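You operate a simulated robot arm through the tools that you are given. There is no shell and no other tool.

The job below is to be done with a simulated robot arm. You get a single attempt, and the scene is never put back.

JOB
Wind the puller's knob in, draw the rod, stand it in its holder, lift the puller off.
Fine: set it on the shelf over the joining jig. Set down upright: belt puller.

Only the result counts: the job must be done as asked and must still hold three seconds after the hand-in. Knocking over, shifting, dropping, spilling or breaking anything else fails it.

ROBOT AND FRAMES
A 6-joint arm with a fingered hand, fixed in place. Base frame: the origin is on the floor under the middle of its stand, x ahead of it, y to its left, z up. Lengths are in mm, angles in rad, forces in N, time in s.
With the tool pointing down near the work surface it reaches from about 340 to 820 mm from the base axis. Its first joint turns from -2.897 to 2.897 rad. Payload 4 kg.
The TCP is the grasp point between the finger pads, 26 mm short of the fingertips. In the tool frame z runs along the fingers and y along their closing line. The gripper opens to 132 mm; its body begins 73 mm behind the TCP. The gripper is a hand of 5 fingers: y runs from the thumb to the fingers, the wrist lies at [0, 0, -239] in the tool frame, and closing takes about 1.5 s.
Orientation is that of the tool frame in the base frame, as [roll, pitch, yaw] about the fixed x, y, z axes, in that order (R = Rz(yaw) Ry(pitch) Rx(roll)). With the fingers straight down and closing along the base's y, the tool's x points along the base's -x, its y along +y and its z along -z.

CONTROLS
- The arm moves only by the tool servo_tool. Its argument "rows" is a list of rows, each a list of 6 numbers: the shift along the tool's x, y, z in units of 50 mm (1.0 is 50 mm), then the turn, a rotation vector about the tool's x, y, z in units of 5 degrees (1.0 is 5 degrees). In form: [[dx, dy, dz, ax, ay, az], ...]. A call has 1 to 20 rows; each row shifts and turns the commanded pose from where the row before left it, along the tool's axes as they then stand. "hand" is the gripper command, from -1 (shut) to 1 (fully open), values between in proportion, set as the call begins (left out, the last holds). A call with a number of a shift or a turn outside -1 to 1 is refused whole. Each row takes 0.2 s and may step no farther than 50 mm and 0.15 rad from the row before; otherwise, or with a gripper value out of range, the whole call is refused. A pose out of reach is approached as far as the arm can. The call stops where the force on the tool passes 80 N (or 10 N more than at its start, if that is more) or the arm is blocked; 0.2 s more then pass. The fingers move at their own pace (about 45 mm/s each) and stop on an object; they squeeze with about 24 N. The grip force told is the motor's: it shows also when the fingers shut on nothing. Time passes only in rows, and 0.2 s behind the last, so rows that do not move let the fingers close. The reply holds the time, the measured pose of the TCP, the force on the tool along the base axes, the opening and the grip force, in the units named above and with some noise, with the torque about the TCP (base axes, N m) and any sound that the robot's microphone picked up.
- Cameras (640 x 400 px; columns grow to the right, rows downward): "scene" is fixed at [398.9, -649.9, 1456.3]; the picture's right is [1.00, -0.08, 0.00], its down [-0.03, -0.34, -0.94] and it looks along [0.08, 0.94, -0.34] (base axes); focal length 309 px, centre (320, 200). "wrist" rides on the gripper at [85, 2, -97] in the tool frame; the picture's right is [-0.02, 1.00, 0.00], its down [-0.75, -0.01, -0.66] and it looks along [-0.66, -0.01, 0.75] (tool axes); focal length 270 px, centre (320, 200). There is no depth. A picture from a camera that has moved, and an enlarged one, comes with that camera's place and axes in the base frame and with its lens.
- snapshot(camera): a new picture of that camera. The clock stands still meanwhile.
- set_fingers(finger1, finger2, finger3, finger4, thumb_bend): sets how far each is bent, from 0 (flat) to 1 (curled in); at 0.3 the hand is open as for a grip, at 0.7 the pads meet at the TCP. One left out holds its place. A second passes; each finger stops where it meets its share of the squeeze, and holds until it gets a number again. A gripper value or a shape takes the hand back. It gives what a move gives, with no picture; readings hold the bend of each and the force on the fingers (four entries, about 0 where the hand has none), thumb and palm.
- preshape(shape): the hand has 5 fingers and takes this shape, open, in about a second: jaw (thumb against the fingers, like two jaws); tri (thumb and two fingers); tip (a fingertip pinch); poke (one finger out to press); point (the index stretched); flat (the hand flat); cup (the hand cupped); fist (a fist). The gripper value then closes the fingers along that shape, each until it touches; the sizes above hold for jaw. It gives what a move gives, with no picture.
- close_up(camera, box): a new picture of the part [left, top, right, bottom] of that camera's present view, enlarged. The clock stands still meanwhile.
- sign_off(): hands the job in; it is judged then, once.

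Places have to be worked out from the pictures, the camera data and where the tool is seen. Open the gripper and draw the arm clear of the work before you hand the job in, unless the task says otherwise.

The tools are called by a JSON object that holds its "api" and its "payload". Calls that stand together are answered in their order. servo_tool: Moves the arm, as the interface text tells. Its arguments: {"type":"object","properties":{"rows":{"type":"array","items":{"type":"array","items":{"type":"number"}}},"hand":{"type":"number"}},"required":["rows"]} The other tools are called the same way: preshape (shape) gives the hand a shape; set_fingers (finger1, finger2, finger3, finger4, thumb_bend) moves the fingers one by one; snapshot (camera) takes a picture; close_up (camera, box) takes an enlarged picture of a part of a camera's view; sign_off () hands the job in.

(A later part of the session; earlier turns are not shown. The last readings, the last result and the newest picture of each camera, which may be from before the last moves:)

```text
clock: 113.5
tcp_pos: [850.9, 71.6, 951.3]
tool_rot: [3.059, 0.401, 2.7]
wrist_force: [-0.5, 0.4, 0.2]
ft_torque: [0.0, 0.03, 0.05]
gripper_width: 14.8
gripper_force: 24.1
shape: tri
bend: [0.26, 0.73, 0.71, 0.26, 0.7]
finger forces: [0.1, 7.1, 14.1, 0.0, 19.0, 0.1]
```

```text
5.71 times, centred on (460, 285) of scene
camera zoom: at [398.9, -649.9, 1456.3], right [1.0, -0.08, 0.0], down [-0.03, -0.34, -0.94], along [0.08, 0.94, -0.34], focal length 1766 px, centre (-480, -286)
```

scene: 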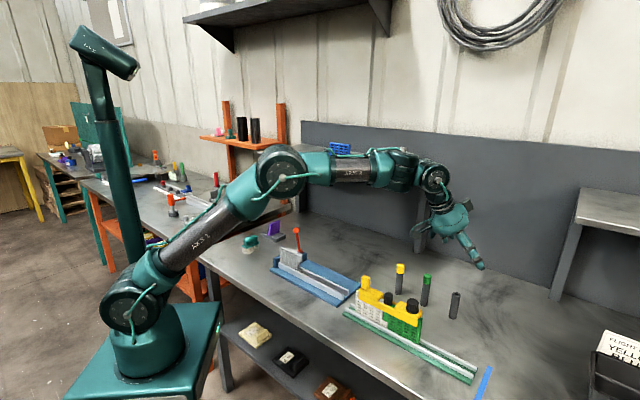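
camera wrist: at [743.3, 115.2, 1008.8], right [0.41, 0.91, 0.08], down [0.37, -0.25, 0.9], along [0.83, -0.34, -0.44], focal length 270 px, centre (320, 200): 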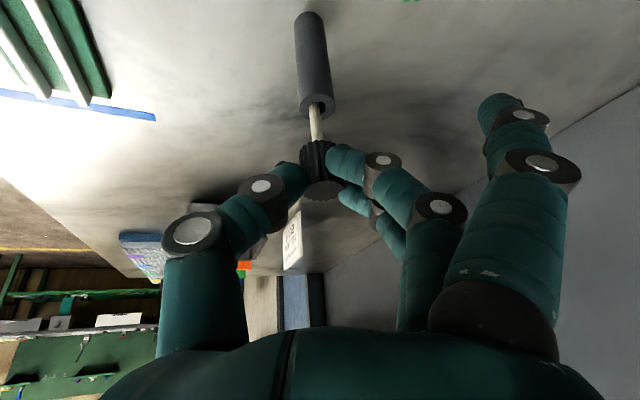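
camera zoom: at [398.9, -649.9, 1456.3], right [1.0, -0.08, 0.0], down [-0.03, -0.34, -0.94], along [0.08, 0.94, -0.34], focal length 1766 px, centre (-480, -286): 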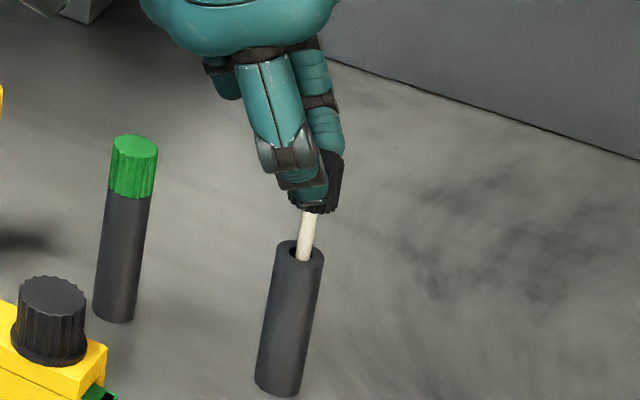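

Clear of the green cap now. I'll lower another 24 mm, then creep until the head seats on the holder.

{"api": "servo_tool", "payload": {"rows": [[0.0312, -0.0062, 0.0734, 0, 0, 0], [0.0312, -0.0062, 0.0734, 0, 0, 0], [0.0312, -0.0062, 0.0734, 0, 0, 0], [0.0312, -0.0062, 0.0734, 0, 0, 0], [0.0312, -0.0062, 0.0734, 0, 0, 0], [0.0312, -0.0062, 0.0734, 0, 0, 0]]}}

{"api": "close_up", "payload": {"camera": "scene", "box": [430, 250, 490, 320]}}

{"api": "snapshot", "payload": {"camera": "wrist"}}

```text
clock: 114.9
tcp_pos: [849.7, 70.9, 927.7]
tool_rot: [3.058, 0.4, 2.701]
wrist_force: [-0.3, 0.6, -1.1]
ft_torque: [0.01, 0.04, -0.03]
gripper_width: 14.5
gripper_force: 24.3
shape: tri
bend: [0.26, 0.73, 0.71, 0.26, 0.7]
finger forces: [0.0, 9.3, 14.9, 0.1, 18.0, 0.1]
```

```text
5.71 times, centred on (460, 285) of scene
camera zoom: at [398.9, -649.9, 1456.3], right [1.0, -0.08, 0.0], down [-0.03, -0.34, -0.94], along [0.08, 0.94, -0.34], focal length 1766 px, centre (-480, -286)
```

zoom: 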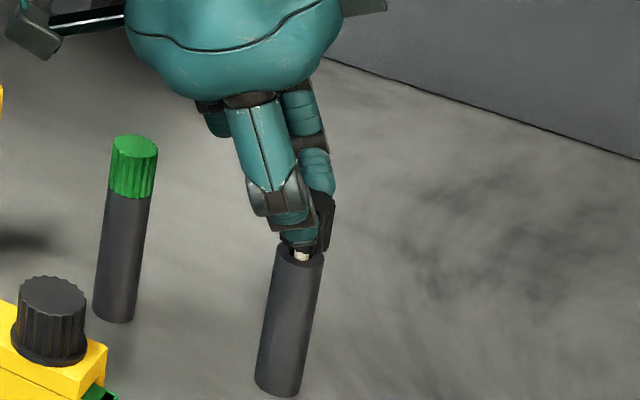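

```text
taken
camera wrist: at [742.7, 115.7, 984.2], right [0.41, 0.91, 0.08], down [0.37, -0.25, 0.9], along [0.83, -0.34, -0.44], focal length 270 px, centre (320, 200)
```

wrist: 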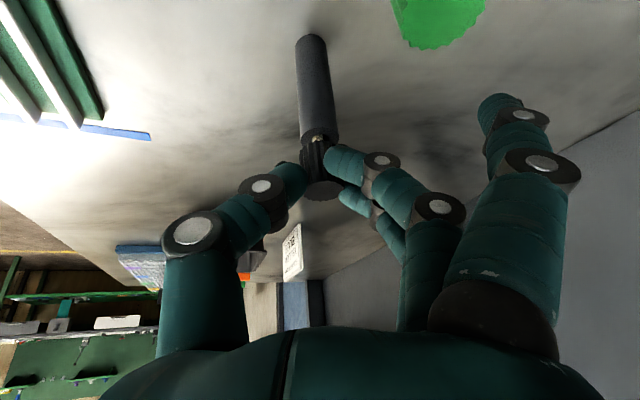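

A few mm remain (shaft just visible above the rim). I'll creep down in 1 mm steps.

{"api": "servo_tool", "payload": {"rows": [[0.0078, -0.0016, 0.0184, 0, 0, 0], [0.0078, -0.0016, 0.0184, 0, 0, 0], [0.0078, -0.0016, 0.0184, 0, 0, 0]]}}

{"api": "close_up", "payload": {"camera": "wrist", "box": [270, 90, 370, 210]}}

{"api": "close_up", "payload": {"camera": "scene", "box": [445, 275, 475, 305]}}

```text
clock: 115.7
tcp_pos: [850.2, 71.4, 924.5]
tool_rot: [3.056, 0.399, 2.699]
wrist_force: [-1.4, 1.4, -0.6]
ft_torque: [0.07, 0.06, -0.01]
gripper_width: 14.7
gripper_force: 24.1
shape: tri
bend: [0.26, 0.73, 0.71, 0.26, 0.7]
finger forces: [0.0, 10.0, 15.0, 0.0, 17.9, 0.1]
```

```text
3.33 times, centred on (320, 150) of wrist
camera zoom: at [742.7, 114.9, 980.7], right [0.41, 0.91, 0.08], down [0.37, -0.25, 0.9], along [0.83, -0.34, -0.44], focal length 901 px, centre (320, 367)
```

zoom: 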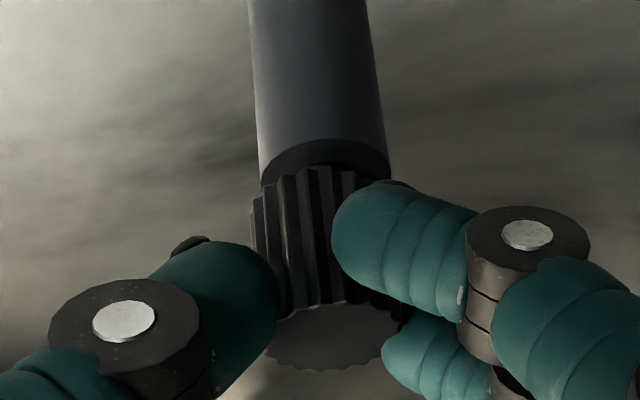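

```text
13.33 times, centred on (460, 290) of scene
camera zoom: at [398.9, -649.9, 1456.3], right [1.0, -0.08, 0.0], down [-0.03, -0.34, -0.94], along [0.08, 0.94, -0.34], focal length 4122 px, centre (-1547, -1000)
```

zoom: 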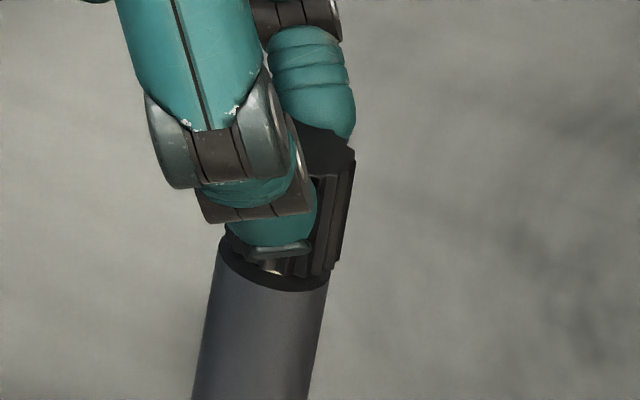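

Nearly seated, about 1–2 mm to go. A little more creeping.

{"api": "servo_tool", "payload": {"rows": [[0.0078, -0.0016, 0.0184, 0, 0, 0], [0.0078, -0.0016, 0.0184, 0, 0, 0], [0, 0, 0, 0, 0, 0]]}}

{"api": "close_up", "payload": {"camera": "scene", "box": [445, 275, 475, 305]}}

```text
clock: 116.5
tcp_pos: [849.7, 71.2, 922.4]
tool_rot: [3.057, 0.399, 2.7]
wrist_force: [-1.3, 0.3, 0.0]
ft_torque: [0.04, 0.05, 0.03]
gripper_width: 14.5
gripper_force: 23.9
shape: tri
bend: [0.26, 0.73, 0.71, 0.26, 0.7]
finger forces: [0.0, 9.5, 15.0, 0.0, 18.0, 0.0]
```

```text
13.33 times, centred on (460, 290) of scene
camera zoom: at [398.9, -649.9, 1456.3], right [1.0, -0.08, 0.0], down [-0.03, -0.34, -0.94], along [0.08, 0.94, -0.34], focal length 4122 px, centre (-1547, -1000)
```

zoom: 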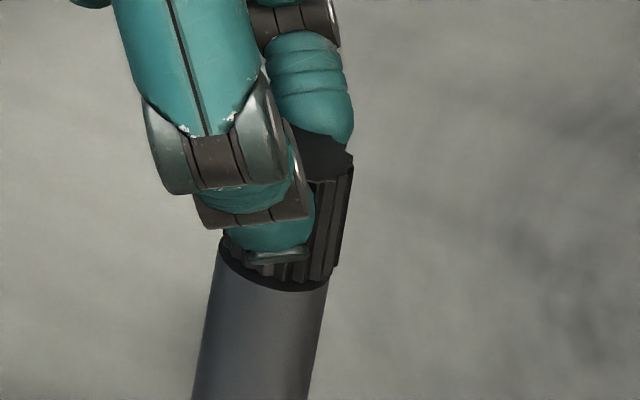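

It looks nearly flush. One more millimetre to see if a seating force appears.

{"api": "servo_tool", "payload": {"rows": [[0.0078, -0.0016, 0.0184, 0, 0, 0], [0, 0, 0, 0, 0, 0]]}}

```text
clock: 117.1
tcp_pos: [850.3, 71.2, 921.1]
tool_rot: [3.057, 0.399, 2.7]
wrist_force: [0.3, 0.7, -0.3]
ft_torque: [0.06, 0.09, 0.02]
gripper_width: 14.5
gripper_force: 24.3
shape: tri
bend: [0.26, 0.73, 0.71, 0.26, 0.7]
finger forces: [0.0, 10.0, 14.7, 0.1, 18.0, 0.0]
```

No force, so the head is at most a millimetre above the rim. I'll open partly, then back out along the tool axis.

{"api": "servo_tool", "payload": {"rows": [[0, 0, 0, 0, 0, 0], [0, 0, 0, 0, 0, 0], [0, 0, 0, 0, 0, 0], [0, 0, 0, 0, 0, 0], [0, 0, 0, 0, 0, 0]], "hand": 0.1}}

{"api": "close_up", "payload": {"camera": "scene", "box": [430, 250, 490, 320]}}

{"api": "snapshot", "payload": {"camera": "wrist"}}

```text
clock: 118.3
tcp_pos: [850.6, 71.9, 921.7]
tool_rot: [3.057, 0.4, 2.7]
wrist_force: [0.5, 0.5, 0.0]
ft_torque: [0.01, -0.03, 0.0]
gripper_width: 71.6
gripper_force: 0.0
shape: tri
bend: [0.0, 0.72, 0.72, 0.0, 0.7]
finger forces: [0.0, 0.0, 0.1, 0.0, 0.0, 0.0]
```

```text
5.71 times, centred on (460, 285) of scene
camera zoom: at [398.9, -649.9, 1456.3], right [1.0, -0.08, 0.0], down [-0.03, -0.34, -0.94], along [0.08, 0.94, -0.34], focal length 1766 px, centre (-480, -286)
```

zoom: 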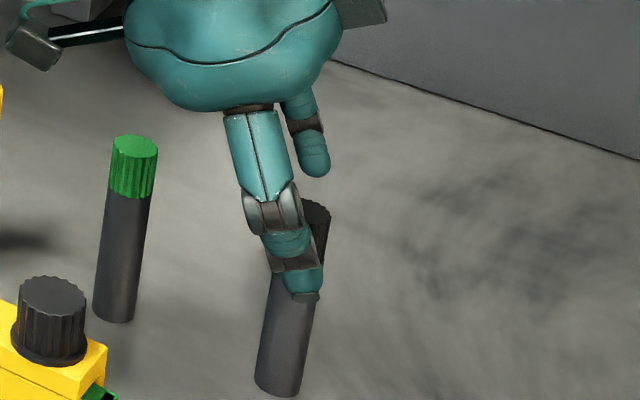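

```text
taken
camera wrist: at [742.9, 115.0, 978.0], right [0.41, 0.91, 0.08], down [0.37, -0.25, 0.9], along [0.83, -0.34, -0.44], focal length 270 px, centre (320, 200)
```

wrist: 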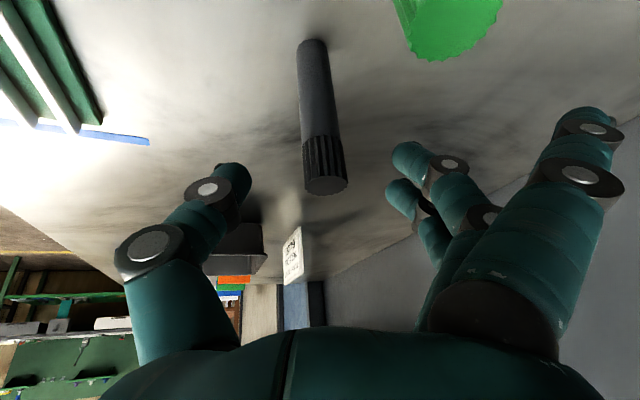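

The rod stands in its holder. I'll back out along the tool axis and check.

{"api": "servo_tool", "payload": {"rows": [[0, 0, -0.3, 0, 0, 0], [0, 0, -0.5, 0, 0, 0], [0, 0, -0.5, 0, 0, 0], [0, 0, -0.5, 0, 0, 0], [0, 0, -0.5, 0, 0, 0], [0, 0, 0, 0, 0, 0]]}}

{"api": "close_up", "payload": {"camera": "scene", "box": [390, 250, 490, 330]}}

{"api": "close_up", "payload": {"camera": "scene", "box": [340, 260, 440, 350]}}

{"api": "snapshot", "payload": {"camera": "wrist"}}

```text
clock: 119.7
tcp_pos: [805.9, 81.7, 1026.8]
tool_rot: [3.057, 0.4, 2.701]
wrist_force: [0.2, -0.6, 0.3]
ft_torque: [-0.03, 0.01, -0.02]
gripper_width: 71.9
gripper_force: 0.0
shape: tri
bend: [0.0, 0.72, 0.72, 0.0, 0.7]
finger forces: [0.1, 0.1, 0.0, 0.0, 0.0, 0.0]
```

```text
5.00 times, centred on (440, 290) of scene
camera zoom: at [398.9, -649.9, 1456.3], right [1.0, -0.08, 0.0], down [-0.03, -0.34, -0.94], along [0.08, 0.94, -0.34], focal length 1546 px, centre (-280, -250)
```

zoom: 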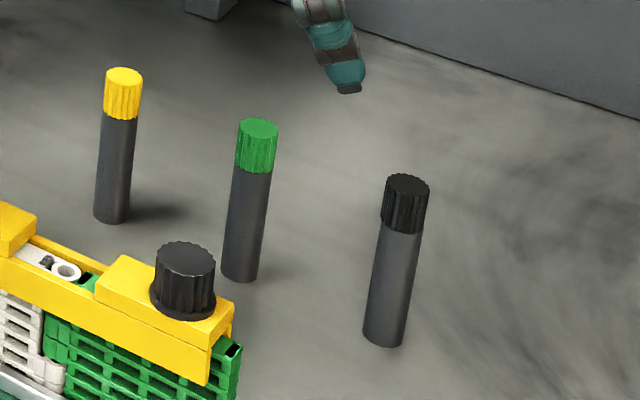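

```text
4.44 times, centred on (390, 305) of scene
camera zoom: at [398.9, -649.9, 1456.3], right [1.0, -0.08, 0.0], down [-0.03, -0.34, -0.94], along [0.08, 0.94, -0.34], focal length 1374 px, centre (9, -267)
```

zoom: 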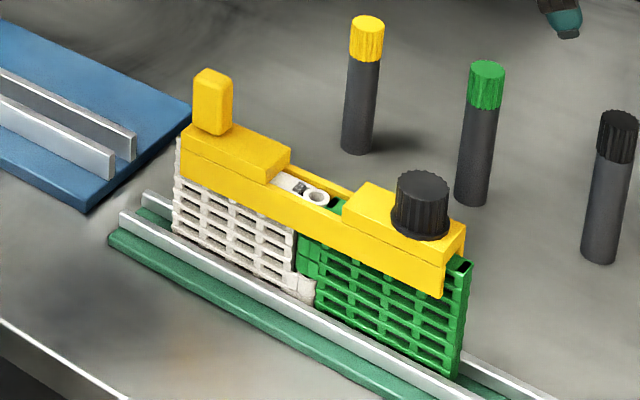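

```text
taken
camera wrist: at [698.4, 123.9, 1084.5], right [0.41, 0.91, 0.08], down [0.37, -0.25, 0.9], along [0.83, -0.34, -0.44], focal length 270 px, centre (320, 200)
```

wrist: 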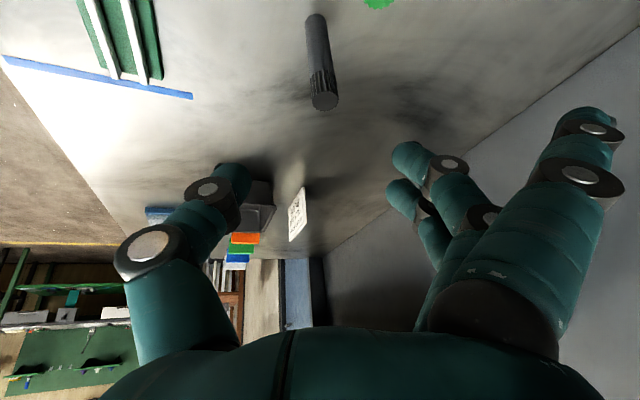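

The black rod now stands seated in its holder like the other two. Next I'll survey the shelf: retract, rise, turn the tilt toward the shelf and look at it with the wrist camera.

{"api": "servo_tool", "payload": {"rows": [[0.625, -0.296, -0.29, 0, 0, 0], [0.625, -0.296, -0.29, 0, 0, 0], [0.625, -0.296, -0.29, 0, 0, 0], [0.625, -0.296, -0.29, 0, 0, 0], [-0.311, 0.062, -0.734, 0, 0, 0], [-0.311, 0.062, -0.734, 0, 0, 0], [-0.311, 0.062, -0.734, 0, 0, 0], [0, 0, 0, 0, 0, 0]], "hand": 1}}

{"api": "servo_tool", "payload": {"rows": [[0, 0, 0, -0.3595, -0.0466, -0.8383], [0, 0, 0, -0.3595, -0.0466, -0.8383], [0, 0, 0, -0.3595, -0.0466, -0.8383], [0, 0, 0, -0.3595, -0.0466, -0.8383], [0, 0, 0, -0.3595, -0.0466, -0.8383], [0, 0, 0, -0.3595, -0.0466, -0.8383], [0, 0, 0, -0.3595, -0.0466, -0.8383], [0, 0, 0, -0.3595, -0.0466, -0.8383], [0, 0, 0, -0.3595, -0.0466, -0.8383], [0, 0, 0, -0.3595, -0.0466, -0.8383], [0, 0, 0, -0.3595, -0.0466, -0.8383], [0, 0, 0, -0.3595, -0.0466, -0.8383], [0, 0, 0, -0.3595, -0.0466, -0.8383], [0, 0, 0, -0.3595, -0.0466, -0.8383], [0, 0, 0, -0.3595, -0.0466, -0.8383], [0, 0, 0, 0, 0, 0]]}}

{"api": "servo_tool", "payload": {"rows": [[-0.513, 0.679, -0.0964, 0, 0, 0], [-0.513, 0.679, -0.0964, 0, 0, 0], [-0.513, 0.679, -0.0964, 0, 0, 0], [-0.513, 0.679, -0.0964, 0, 0, 0], [-0.513, 0.679, -0.0964, 0, 0, 0], [-0.513, 0.679, -0.0964, 0, 0, 0], [-0.513, 0.679, -0.0964, 0, 0, 0], [-0.513, 0.679, -0.0964, 0, 0, 0], [-0.513, 0.679, -0.0964, 0, 0, 0], [0, 0, 0, 0, 0, 0]]}}

{"api": "snapshot", "payload": {"camera": "wrist"}}

{"api": "snapshot", "payload": {"camera": "scene"}}

```text
clock: 121.5
tcp_pos: [653.4, 80.9, 1148.6]
tool_rot: [3.058, 0.399, 2.698]
wrist_force: [-0.3, 0.3, 0.4]
ft_torque: [-0.02, 0.02, 0.01]
gripper_width: 131.6
gripper_force: 0.1
shape: tri
bend: [0.0, 0.3, 0.3, 0.0, 0.3]
finger forces: [0.1, 0.0, 0.0, 0.0, 0.0, 0.0]
```

```text
clock: 124.9
tcp_pos: [655.4, 82.7, 1146.5]
tool_rot: [3.14, 0.522, -2.358]
wrist_force: [-0.1, -0.6, 0.0]
ft_torque: [0.04, -0.01, 0.01]
gripper_width: 131.9
gripper_force: 0.0
shape: tri
bend: [0.0, 0.3, 0.3, 0.0, 0.3]
finger forces: [0.0, 0.0, 0.1, 0.1, 0.0, 0.1]
```

```text
clock: 127.1
tcp_pos: [566.6, 423.9, 1298.4]
tool_rot: [3.139, 0.523, -2.359]
wrist_force: [0.4, -0.2, -0.5]
ft_torque: [-0.01, 0.01, 0.02]
gripper_width: 131.9
gripper_force: 0.1
shape: tri
bend: [0.0, 0.3, 0.3, 0.0, 0.3]
finger forces: [0.0, 0.1, 0.0, 0.0, 0.0, 0.1]
```

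```text
taken
camera wrist: at [480.0, 339.4, 1341.8], right [-0.69, 0.72, 0.01], down [0.24, 0.22, 0.95], along [0.68, 0.66, -0.32], focal length 270 px, centre (320, 200)
```

wrist: 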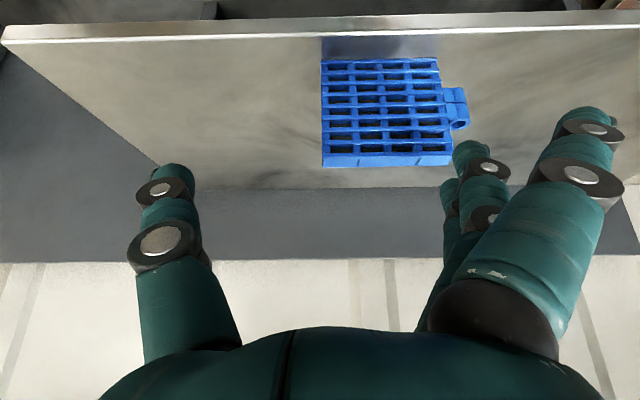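

```text
taken
```

scene: 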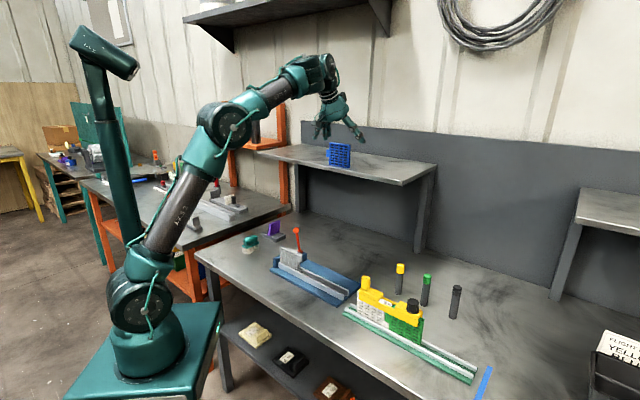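

The new triangulation puts the shelf top at z≈1168, its front edge at n≈724 (n = distance along the table's depth axis) and its right end at u≈330. The blue module stands at u −16…99, n 746–771, so the free area is to its left. I'll test the reach there with an empty hand.

{"api": "servo_tool", "payload": {"rows": [[0, 0.884, 0, 0, 0, 0], [0, 0.884, 0, 0, 0, 0], [0, 0.884, 0, 0, 0, 0], [0, 0.884, 0, 0, 0, 0], [0, 0.884, 0, 0, 0, 0], [0, 0, 0, 0, 0, 0]]}}

{"api": "snapshot", "payload": {"camera": "wrist"}}

{"api": "snapshot", "payload": {"camera": "scene"}}

```text
clock: 128.5
tcp_pos: [378.7, 581.4, 1284.3]
tool_rot: [3.138, 0.52, -2.357]
wrist_force: [0.1, 0.3, 0.3]
ft_torque: [-0.03, -0.03, -0.04]
gripper_width: 131.8
gripper_force: 0.0
shape: tri
bend: [0.0, 0.3, 0.3, 0.0, 0.3]
finger forces: [0.0, 0.0, 0.1, 0.1, 0.1, 0.1]
out of reach, approached as far as the arm can: row 5
```

```text
taken
camera wrist: at [291.8, 496.3, 1327.6], right [-0.69, 0.72, 0.01], down [0.24, 0.22, 0.95], along [0.68, 0.66, -0.32], focal length 270 px, centre (320, 200)
```

wrist: 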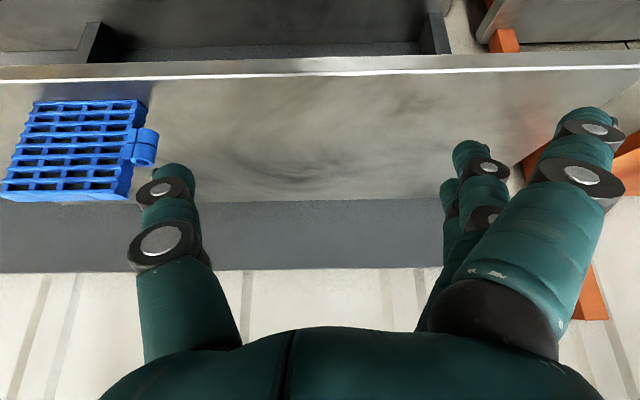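

```text
taken
```

scene: 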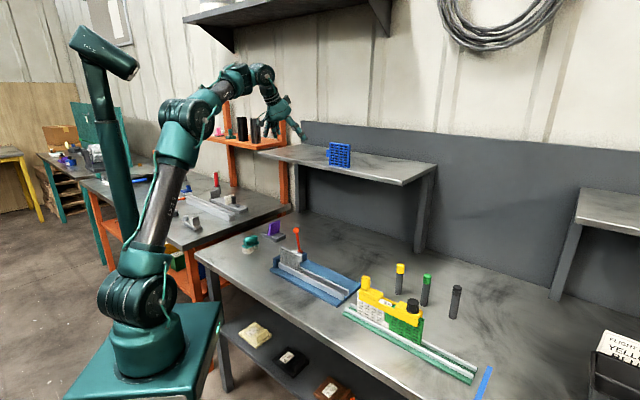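

Row 5 was just out of reach: the limit is set by wrist height. From that I estimate the arm's limits, and a 40° tilt should give enough reach. I'll tilt 10° more and test the approach pose over the free shelf area left of the module.

{"api": "servo_tool", "payload": {"rows": [[0, 0, 0, 0, -1, 0], [0, 0, 0, 0, -1, 0], [0, 0, 0, 0, 0, 0]]}}

{"api": "servo_tool", "payload": {"rows": [[-0.17, 0, 0.647, 0, 0, 0], [-0.17, 0, 0.647, 0, 0, 0], [-0.17, 0, 0.647, 0, 0, 0], [0, 0, 0, 0, 0, 0]]}}

{"api": "snapshot", "payload": {"camera": "wrist"}}

{"api": "snapshot", "payload": {"camera": "scene"}}

```text
clock: 129.3
tcp_pos: [409.6, 581.2, 1301.3]
tool_rot: [3.14, 0.7, -2.357]
wrist_force: [0.0, -0.8, -0.6]
ft_torque: [-0.03, 0.0, 0.0]
gripper_width: 131.9
gripper_force: 0.0
shape: tri
bend: [0.0, 0.3, 0.3, 0.0, 0.3]
finger forces: [0.0, 0.1, 0.0, 0.0, 0.1, 0.1]
```

```text
clock: 130.3
tcp_pos: [469.6, 639.3, 1242.8]
tool_rot: [3.139, 0.695, -2.358]
wrist_force: [-0.2, 0.4, 0.7]
ft_torque: [0.06, 0.02, -0.03]
gripper_width: 132.1
gripper_force: 0.1
shape: tri
bend: [0.0, 0.3, 0.3, 0.0, 0.3]
finger forces: [0.0, 0.1, 0.0, 0.0, 0.0, 0.0]
```

```text
taken
camera wrist: at [378.1, 551.0, 1263.4], right [-0.69, 0.72, 0.01], down [0.12, 0.1, 0.99], along [0.71, 0.69, -0.16], focal length 270 px, centre (320, 200)
```

wrist: 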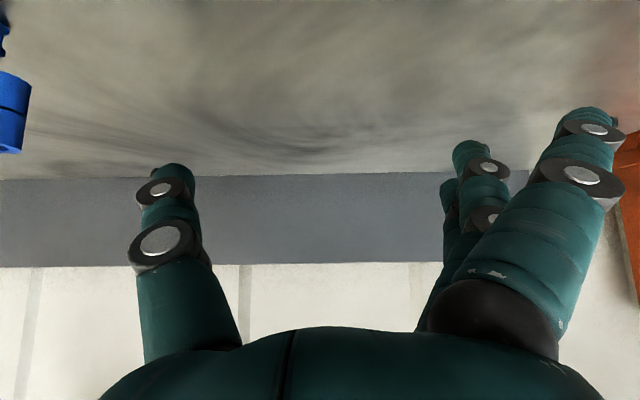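

```text
taken
```

scene: 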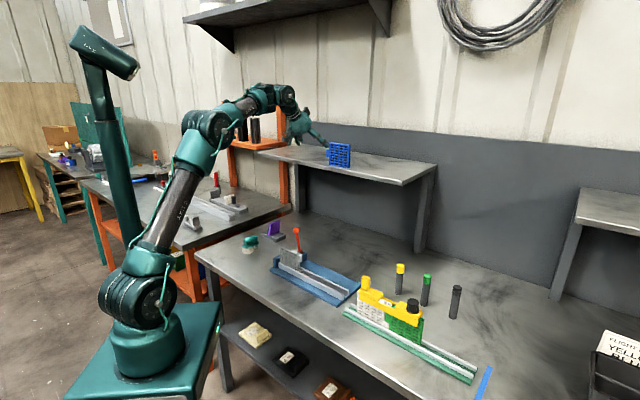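

The approach pose at n≈784, u≈−120, z≈1243 is reachable with 40° tilt. So I'll carry the puller with its long axis pointing to the wall. I'll grip across its body with the hand tilted along its length, and now return to the jig and turn the hand to that orientation.

{"api": "servo_tool", "payload": {"rows": [[0.69, 0, -0.579, 0, 0, 0], [0.69, 0, -0.579, 0, 0, 0], [0.69, 0, -0.579, 0, 0, 0], [0.69, 0, -0.579, 0, 0, 0], [0.31, -0.9, -0.017, 0, 0, 0], [0.31, -0.9, -0.017, 0, 0, 0], [0.31, -0.9, -0.017, 0, 0, 0], [0.31, -0.9, -0.017, 0, 0, 0], [0.31, -0.9, -0.017, 0, 0, 0], [0.31, -0.9, -0.017, 0, 0, 0], [0.31, -0.9, -0.017, 0, 0, 0], [0.31, -0.9, -0.017, 0, 0, 0], [0.31, -0.9, -0.017, 0, 0, 0], [0.31, -0.9, -0.017, 0, 0, 0], [0, 0, 0, 0, 0, 0]]}}

{"api": "servo_tool", "payload": {"rows": [[0, 0, 0, 0.643, 0, 0.766], [0, 0, 0, 0.643, 0, 0.766], [0, 0, 0, 0.643, 0, 0.766], [0, 0, 0, 0.643, 0, 0.766], [0, 0, 0, 0.643, 0, 0.766], [0, 0, 0, 0.643, 0, 0.766], [0, 0, 0, 0.643, 0, 0.766], [0, 0, 0, 0.643, 0, 0.766], [0, 0, 0, 0.643, 0, 0.766], [0, 0, 0, 0.643, 0, 0.766], [0, 0, 0, 0.643, 0, 0.766], [0, 0, 0, 0.643, 0, 0.766], [0, 0, 0, 0.643, 0, 0.766], [0, 0, 0, 0.643, 0, 0.766], [0, 0, 0, 0.643, 0, 0.766], [0, 0, 0, 0.643, 0, 0.766], [0, 0, 0, 0.643, 0, 0.766], [0, 0, 0, 0.643, 0, 0.766], [0, 0, 0, 0, 0, 0]]}}

{"api": "snapshot", "payload": {"camera": "wrist"}}

{"api": "snapshot", "payload": {"camera": "scene"}}

```text
clock: 133.5
tcp_pos: [568.6, 104.7, 1149.5]
tool_rot: [3.141, 0.696, -2.357]
wrist_force: [-0.3, -0.3, 0.0]
ft_torque: [-0.01, 0.0, 0.01]
gripper_width: 132.1
gripper_force: 0.1
shape: tri
bend: [0.0, 0.3, 0.3, 0.0, 0.3]
finger forces: [0.0, 0.0, 0.0, 0.0, 0.0, 0.0]
```

```text
clock: 137.5
tcp_pos: [570.1, 105.8, 1148.4]
tool_rot: [-3.14, 0.697, 2.357]
wrist_force: [0.0, 0.0, 1.4]
ft_torque: [0.0, 0.02, 0.02]
gripper_width: 131.5
gripper_force: 0.1
shape: tri
bend: [0.0, 0.3, 0.3, 0.0, 0.3]
finger forces: [0.0, 0.0, 0.1, 0.1, 0.0, 0.0]
```

```text
taken
camera wrist: at [482.6, 196.7, 1170.3], right [0.72, 0.69, 0.01], down [0.1, -0.12, 0.99], along [0.69, -0.71, -0.16], focal length 270 px, centre (320, 200)
```

wrist: 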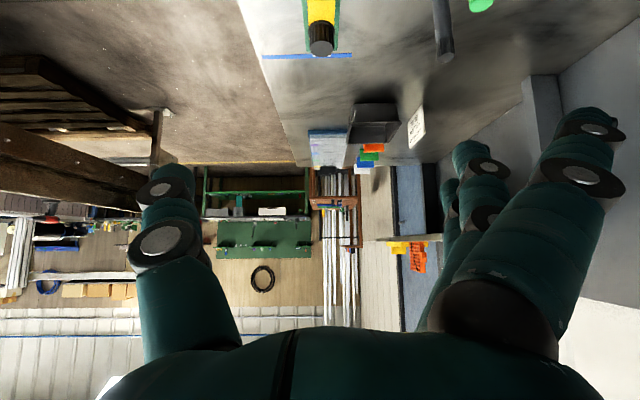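

```text
taken
```

scene: 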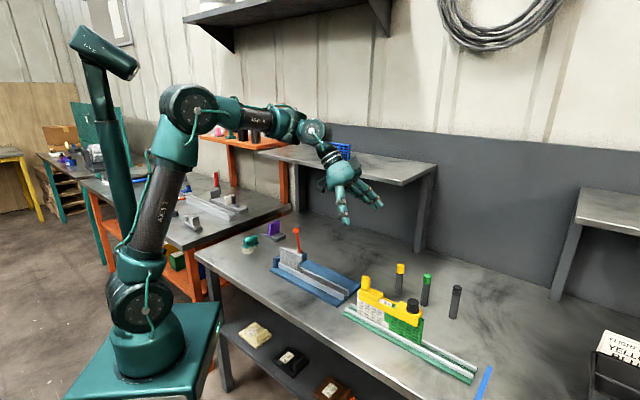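

The hand is now oriented across the puller. I'll lower toward the pre-grasp point behind the post and look.

{"api": "servo_tool", "payload": {"rows": [[0.509, 0, 0.637, 0, 0, 0], [0.509, 0, 0.637, 0, 0, 0], [0.509, 0, 0.637, 0, 0, 0], [0.509, 0, 0.637, 0, 0, 0], [0, 0, 0, 0, 0, 0]]}}

{"api": "snapshot", "payload": {"camera": "wrist"}}

{"api": "close_up", "payload": {"camera": "scene", "box": [330, 210, 440, 350]}}

```text
clock: 138.7
tcp_pos: [573.8, 102.1, 983.3]
tool_rot: [-3.14, 0.696, 2.356]
wrist_force: [-0.1, -0.1, -0.7]
ft_torque: [-0.02, 0.02, -0.01]
gripper_width: 131.8
gripper_force: 0.0
shape: tri
bend: [0.0, 0.3, 0.3, 0.0, 0.3]
finger forces: [0.0, 0.0, 0.2, 0.0, 0.0, 0.0]
```

```text
taken
camera wrist: at [484.8, 193.8, 1005.3], right [0.72, 0.7, 0.01], down [0.1, -0.12, 0.99], along [0.69, -0.71, -0.16], focal length 270 px, centre (320, 200)
```

wrist: 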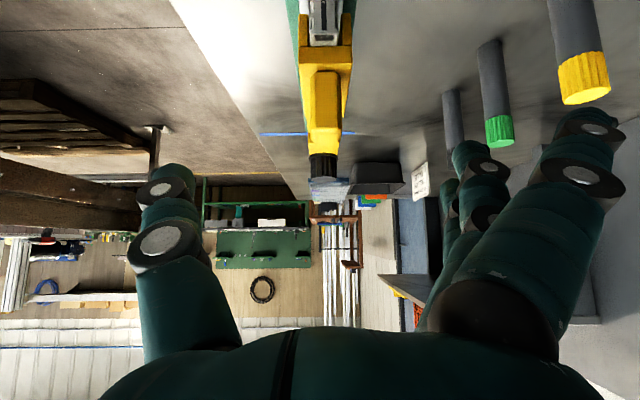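

```text
2.86 times, centred on (385, 280) of scene
camera zoom: at [398.9, -649.9, 1456.3], right [1.0, -0.08, 0.0], down [-0.03, -0.34, -0.94], along [0.08, 0.94, -0.34], focal length 883 px, centre (134, -29)
```

zoom: 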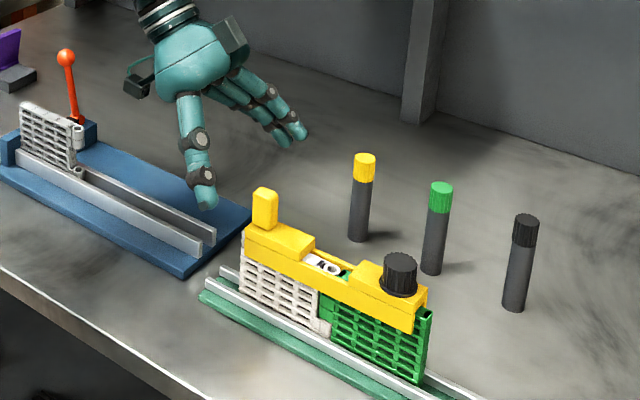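

From the post end the puller is in line with the hand. I'll zoom in to check lateral (depth-axis) alignment and heights.

{"api": "close_up", "payload": {"camera": "wrist", "box": [260, 0, 400, 190]}}

{"api": "close_up", "payload": {"camera": "scene", "box": [350, 265, 430, 335]}}

```text
2.11 times, centred on (330, 95) of wrist
camera zoom: at [484.8, 193.8, 1005.3], right [0.72, 0.7, 0.01], down [0.1, -0.12, 0.99], along [0.69, -0.71, -0.16], focal length 569 px, centre (299, 421)
```

zoom: 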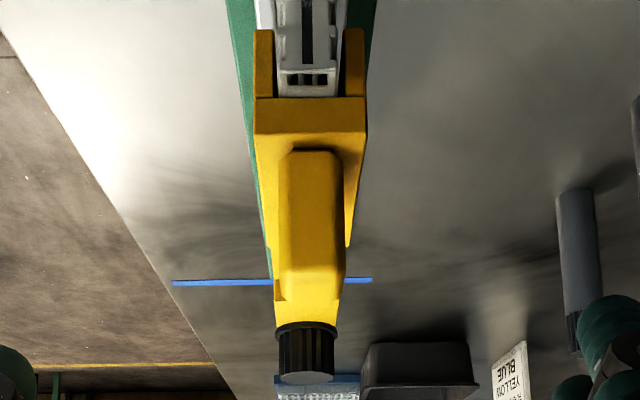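

```text
5.71 times, centred on (390, 300) of scene
camera zoom: at [398.9, -649.9, 1456.3], right [1.0, -0.08, 0.0], down [-0.03, -0.34, -0.94], along [0.08, 0.94, -0.34], focal length 1766 px, centre (-80, -371)
```

zoom: 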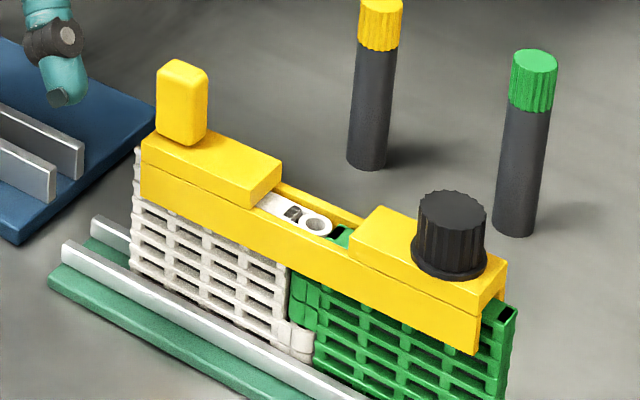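

The channel's side plates run from about z 878 to 908 and its axis is ≈4 mm toward the back from my hand's centre plane. The left block ends near u≈398, so I'll grip at u≈384. I'll shift, then advance most of the way and check.

{"api": "servo_tool", "payload": {"rows": [[0.38, 0.09, 0, 0, 0, 0], [0, 0, 0.4, 0, 0, 0], [0, 0, 0.4, 0, 0, 0], [0, 0, 0.4, 0, 0, 0], [0, 0, 0, 0, 0, 0]]}}

{"api": "snapshot", "payload": {"camera": "wrist"}}

{"api": "close_up", "payload": {"camera": "scene", "box": [340, 240, 440, 340]}}

```text
clock: 139.9
tcp_pos: [593.4, 88.3, 927.3]
tool_rot: [-3.14, 0.695, 2.355]
wrist_force: [-0.3, -0.4, 0.4]
ft_torque: [0.01, -0.01, 0.0]
gripper_width: 131.6
gripper_force: 0.1
shape: tri
bend: [0.0, 0.3, 0.3, 0.0, 0.3]
finger forces: [0.0, 0.0, 0.0, 0.0, 0.0, 0.1]
```

```text
taken
camera wrist: at [505.3, 179.6, 947.9], right [0.72, 0.7, 0.01], down [0.1, -0.12, 0.99], along [0.69, -0.71, -0.16], focal length 270 px, centre (320, 200)
```

wrist: 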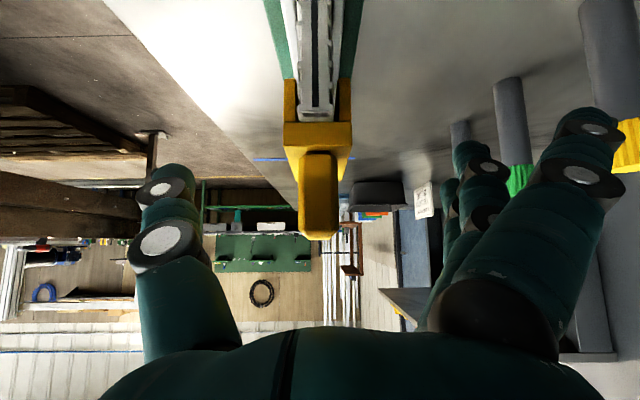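

```text
4.00 times, centred on (390, 290) of scene
camera zoom: at [398.9, -649.9, 1456.3], right [1.0, -0.08, 0.0], down [-0.03, -0.34, -0.94], along [0.08, 0.94, -0.34], focal length 1236 px, centre (40, -160)
```

zoom: 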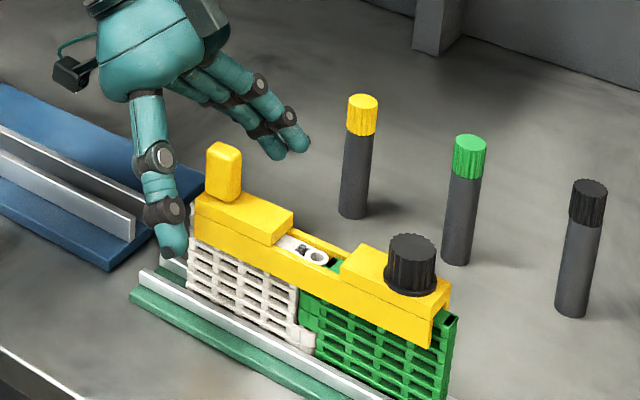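

The hand straddles the puller. I'll zoom in to confirm lateral centring and heights.

{"api": "close_up", "payload": {"camera": "wrist", "box": [250, 60, 390, 250]}}

```text
2.11 times, centred on (320, 155) of wrist
camera zoom: at [505.3, 179.6, 947.9], right [0.72, 0.7, 0.01], down [0.1, -0.12, 0.99], along [0.69, -0.71, -0.16], focal length 569 px, centre (320, 295)
```

zoom: 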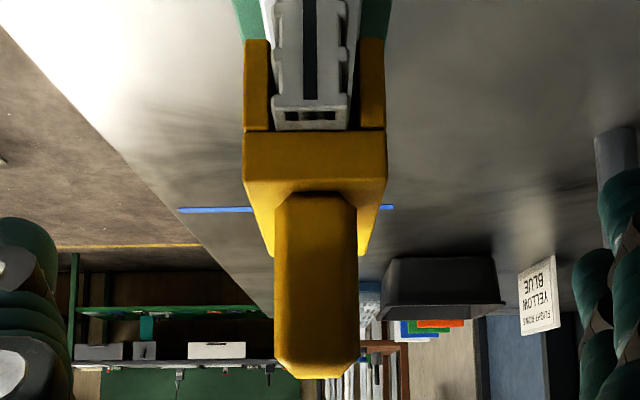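

The puller's axis is ≈1 mm toward the thumb, as wanted, and its side plates span z 875–907. I'll advance the last 22 mm and close.

{"api": "servo_tool", "payload": {"rows": [[0.02, 0, 0.22, 0, 0, 0], [0.02, 0, 0.22, 0, 0, 0], [0, 0, 0, 0, 0, 0]]}}

{"api": "servo_tool", "payload": {"rows": [[0, 0, 0, 0, 0, 0], [0, 0, 0, 0, 0, 0], [0, 0, 0, 0, 0, 0], [0, 0, 0, 0, 0, 0], [0, 0, 0, 0, 0, 0], [0, 0, 0, 0, 0, 0], [0, 0, 0, 0, 0, 0], [0, 0, 0, 0, 0, 0]], "hand": -1}}

{"api": "snapshot", "payload": {"camera": "wrist"}}

{"api": "close_up", "payload": {"camera": "scene", "box": [340, 240, 440, 340]}}

```text
clock: 140.7
tcp_pos: [602.5, 79.8, 909.1]
tool_rot: [-3.14, 0.696, 2.355]
wrist_force: [0.6, 0.5, -0.4]
ft_torque: [-0.01, 0.0, 0.03]
gripper_width: 132.0
gripper_force: 0.0
shape: tri
bend: [0.0, 0.3, 0.3, 0.0, 0.3]
finger forces: [0.1, 0.0, 0.1, 0.0, 0.0, 0.0]
```

```text
clock: 142.5
tcp_pos: [602.3, 79.9, 908.9]
tool_rot: [-3.141, 0.696, 2.356]
wrist_force: [1.4, -0.2, 0.2]
ft_torque: [-0.01, 0.0, 0.02]
gripper_width: 25.4
gripper_force: 23.7
shape: tri
bend: [0.23, 0.73, 0.73, 0.23, 0.7]
finger forces: [0.0, 10.7, 10.8, 0.0, 21.4, 0.0]
```

```text
taken
camera wrist: at [513.7, 170.9, 930.2], right [0.72, 0.7, 0.01], down [0.1, -0.12, 0.99], along [0.69, -0.71, -0.16], focal length 270 px, centre (320, 200)
```

wrist: 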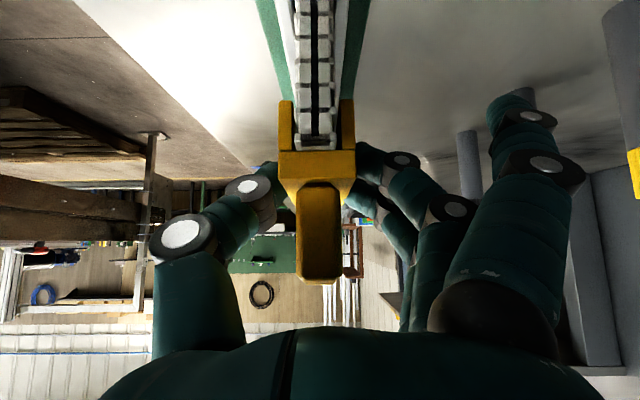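

```text
4.00 times, centred on (390, 290) of scene
camera zoom: at [398.9, -649.9, 1456.3], right [1.0, -0.08, 0.0], down [-0.03, -0.34, -0.94], along [0.08, 0.94, -0.34], focal length 1236 px, centre (40, -160)
```

zoom: 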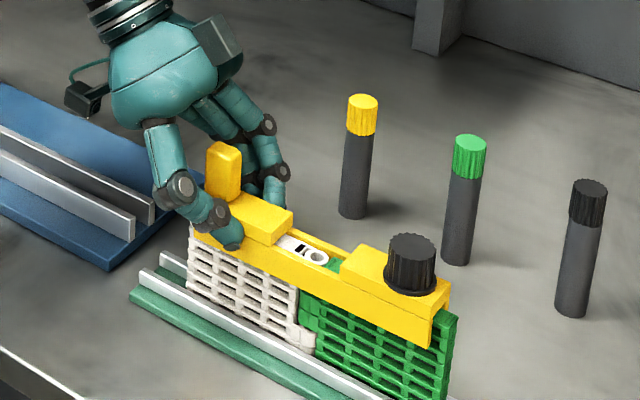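

A firm, balanced grip on the body (11/11/21 N). I'll lift 6 mm and read the load.

{"api": "servo_tool", "payload": {"rows": [[-0.0257, 0, -0.0307, 0, 0, 0], [-0.0257, 0, -0.0307, 0, 0, 0], [-0.0257, 0, -0.0307, 0, 0, 0], [0, 0, 0, 0, 0, 0]]}}

{"api": "close_up", "payload": {"camera": "scene", "box": [350, 260, 430, 340]}}

```text
clock: 143.5
tcp_pos: [601.9, 81.0, 915.1]
tool_rot: [-3.14, 0.695, 2.356]
wrist_force: [0.2, 0.1, -2.1]
ft_torque: [0.07, 0.08, 0.0]
gripper_width: 25.5
gripper_force: 24.0
shape: tri
bend: [0.26, 0.73, 0.73, 0.26, 0.7]
finger forces: [0.1, 11.3, 10.3, 0.0, 21.6, 0.0]
```

```text
5.00 times, centred on (390, 300) of scene
camera zoom: at [398.9, -649.9, 1456.3], right [1.0, -0.08, 0.0], down [-0.03, -0.34, -0.94], along [0.08, 0.94, -0.34], focal length 1546 px, centre (-30, -300)
```

zoom: 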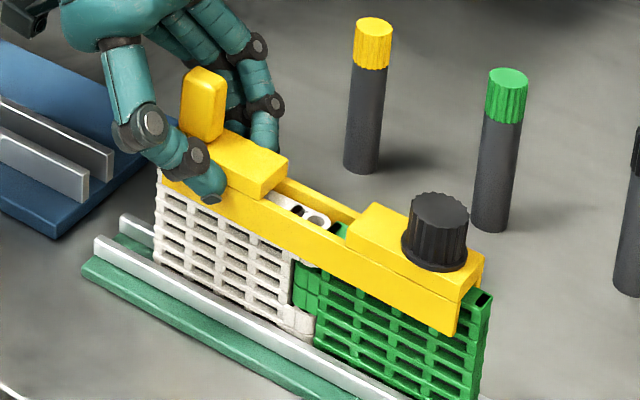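

The load is ≈2.1 N (about 0.2 kg), so the puller is free and light. I'll lift it straight up clear of the modules.

{"api": "servo_tool", "payload": {"rows": [[-0.0642, 0, -0.0767, 0, 0, 0], [-0.0642, 0, -0.0767, 0, 0, 0], [-0.0642, 0, -0.0767, 0, 0, 0], [-0.0642, 0, -0.0767, 0, 0, 0], [-0.0642, 0, -0.0767, 0, 0, 0]]}}

{"api": "close_up", "payload": {"camera": "scene", "box": [350, 250, 430, 340]}}

{"api": "snapshot", "payload": {"camera": "wrist"}}

```text
clock: 144.7
tcp_pos: [601.7, 80.0, 940.0]
tool_rot: [-3.141, 0.697, 2.357]
wrist_force: [-0.4, -1.2, -2.3]
ft_torque: [0.13, 0.13, 0.03]
gripper_width: 25.2
gripper_force: 23.5
shape: tri
bend: [0.26, 0.73, 0.73, 0.26, 0.7]
finger forces: [0.1, 12.1, 9.9, 0.1, 22.1, 0.1]
```

```text
4.44 times, centred on (390, 295) of scene
camera zoom: at [398.9, -649.9, 1456.3], right [1.0, -0.08, 0.0], down [-0.03, -0.34, -0.94], along [0.08, 0.94, -0.34], focal length 1374 px, centre (9, -222)
```

zoom: 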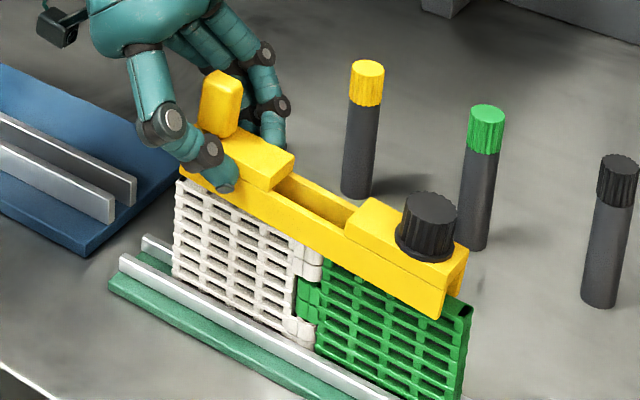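

```text
taken
camera wrist: at [514.1, 171.2, 960.9], right [0.72, 0.7, 0.01], down [0.1, -0.12, 0.99], along [0.69, -0.71, -0.16], focal length 270 px, centre (320, 200)
```

wrist: 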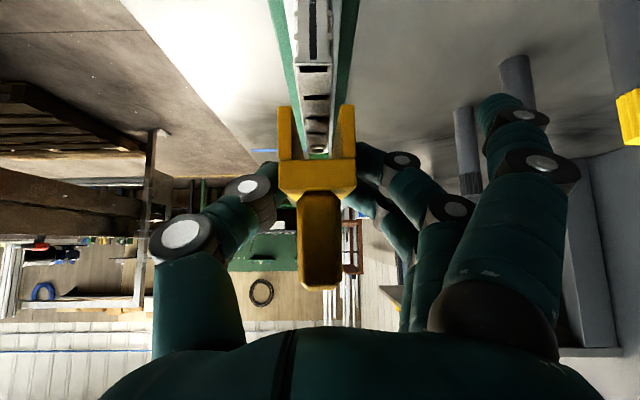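

The knob end droops a few degrees as the grip takes the torque. I'll lift a bit more and check whether it's stable or slipping.

{"api": "servo_tool", "payload": {"rows": [[-0.0642, 0, -0.0767, 0, 0, 0], [-0.0642, 0, -0.0767, 0, 0, 0], [0, 0, 0, 0, 0, 0], [0, 0, 0, 0, 0, 0]]}}

{"api": "close_up", "payload": {"camera": "scene", "box": [350, 250, 430, 340]}}

{"api": "close_up", "payload": {"camera": "wrist", "box": [250, 60, 390, 300]}}

```text
clock: 145.7
tcp_pos: [602.0, 80.3, 950.3]
tool_rot: [-3.141, 0.695, 2.355]
wrist_force: [0.5, 0.3, -2.7]
ft_torque: [0.13, 0.11, 0.0]
gripper_width: 25.3
gripper_force: 23.9
shape: tri
bend: [0.26, 0.73, 0.73, 0.26, 0.7]
finger forces: [0.0, 12.2, 9.9, 0.0, 22.0, 0.0]
```

```text
4.44 times, centred on (390, 295) of scene
camera zoom: at [398.9, -649.9, 1456.3], right [1.0, -0.08, 0.0], down [-0.03, -0.34, -0.94], along [0.08, 0.94, -0.34], focal length 1374 px, centre (9, -222)
```

zoom: 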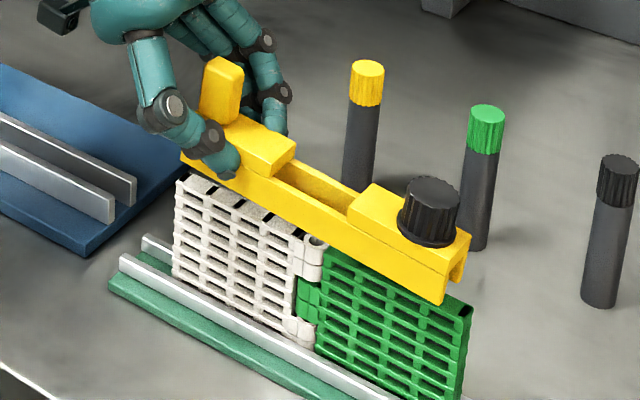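

```text
1.67 times, centred on (320, 180) of wrist
camera zoom: at [514.4, 171.3, 970.8], right [0.72, 0.7, 0.01], down [0.1, -0.12, 0.99], along [0.69, -0.71, -0.16], focal length 450 px, centre (320, 233)
```

zoom: 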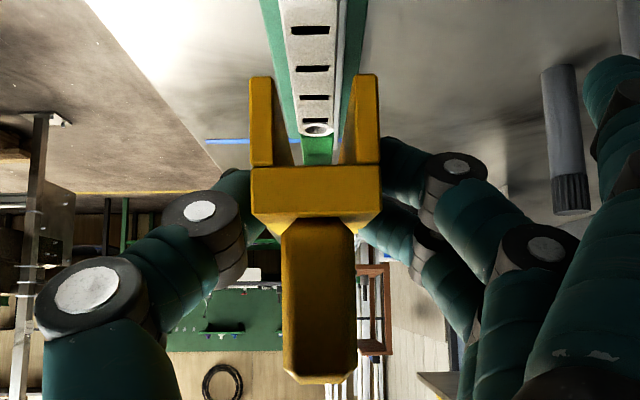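

The droop has grown slightly. I'll hold still for a second and compare zoomed views to see whether it's creeping.

{"api": "close_up", "payload": {"camera": "scene", "box": [365, 260, 425, 320]}}

{"api": "servo_tool", "payload": {"rows": [[0, 0, 0, 0, 0, 0], [0, 0, 0, 0, 0, 0], [0, 0, 0, 0, 0, 0], [0, 0, 0, 0, 0, 0], [0, 0, 0, 0, 0, 0]]}}

{"api": "close_up", "payload": {"camera": "scene", "box": [365, 260, 425, 320]}}

```text
6.67 times, centred on (395, 290) of scene
camera zoom: at [398.9, -649.9, 1456.3], right [1.0, -0.08, 0.0], down [-0.03, -0.34, -0.94], along [0.08, 0.94, -0.34], focal length 2061 px, centre (-180, -400)
```

zoom: 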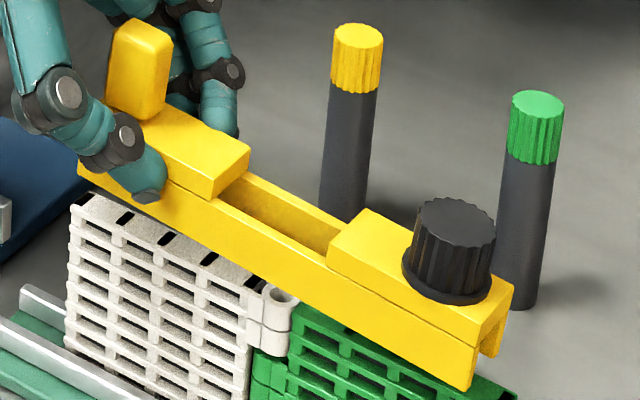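

```text
clock: 146.9
tcp_pos: [601.7, 81.9, 949.4]
tool_rot: [-3.14, 0.696, 2.356]
wrist_force: [0.6, 0.3, -2.2]
ft_torque: [0.11, 0.13, 0.01]
gripper_width: 25.2
gripper_force: 24.1
shape: tri
bend: [0.26, 0.73, 0.73, 0.26, 0.7]
finger forces: [0.0, 12.3, 9.9, 0.0, 22.1, 0.1]
```

```text
6.67 times, centred on (395, 290) of scene
camera zoom: at [398.9, -649.9, 1456.3], right [1.0, -0.08, 0.0], down [-0.03, -0.34, -0.94], along [0.08, 0.94, -0.34], focal length 2061 px, centre (-180, -400)
```

zoom: 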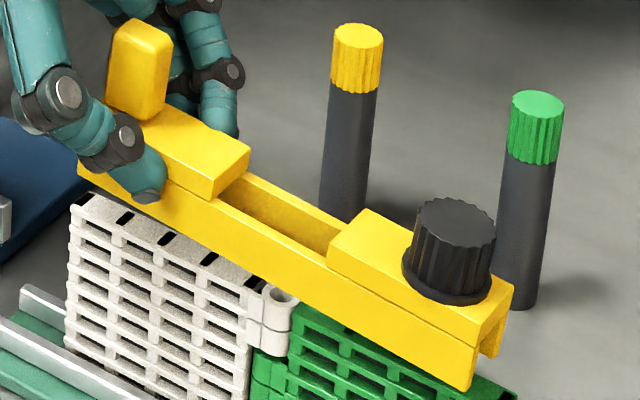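

There's no creep: the puller holds steadily at ≈5.6° droop. I'll level it by tilting the hand 5.6° more about the closing axis (which also helps reach), then verify.

{"api": "servo_tool", "payload": {"rows": [[0, 0, 0, 0, -0.28, 0], [0, 0, 0, 0, -0.28, 0], [0, 0, 0, 0, -0.28, 0], [0, 0, 0, 0, -0.28, 0], [0, 0, 0, 0, 0, 0], [0, 0, 0, 0, 0, 0]]}}

{"api": "close_up", "payload": {"camera": "scene", "box": [365, 250, 425, 320]}}

```text
clock: 148.3
tcp_pos: [602.2, 82.0, 949.4]
tool_rot: [-3.141, 0.795, 2.357]
wrist_force: [0.0, 1.0, -2.6]
ft_torque: [0.09, 0.13, -0.02]
gripper_width: 25.2
gripper_force: 23.9
shape: tri
bend: [0.26, 0.73, 0.73, 0.26, 0.7]
finger forces: [0.1, 12.2, 9.9, 0.0, 22.2, 0.1]
```

```text
5.71 times, centred on (395, 285) of scene
camera zoom: at [398.9, -649.9, 1456.3], right [1.0, -0.08, 0.0], down [-0.03, -0.34, -0.94], along [0.08, 0.94, -0.34], focal length 1766 px, centre (-109, -286)
```

zoom: 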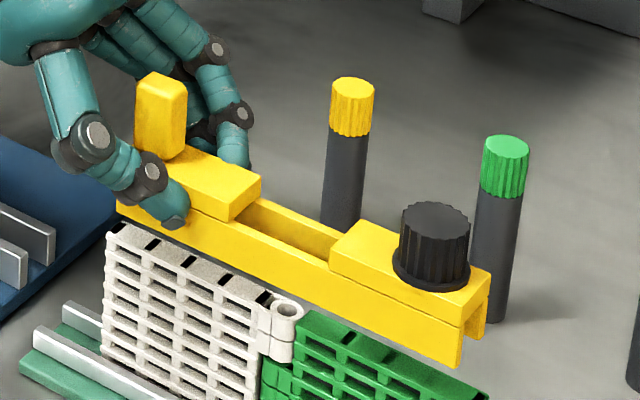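

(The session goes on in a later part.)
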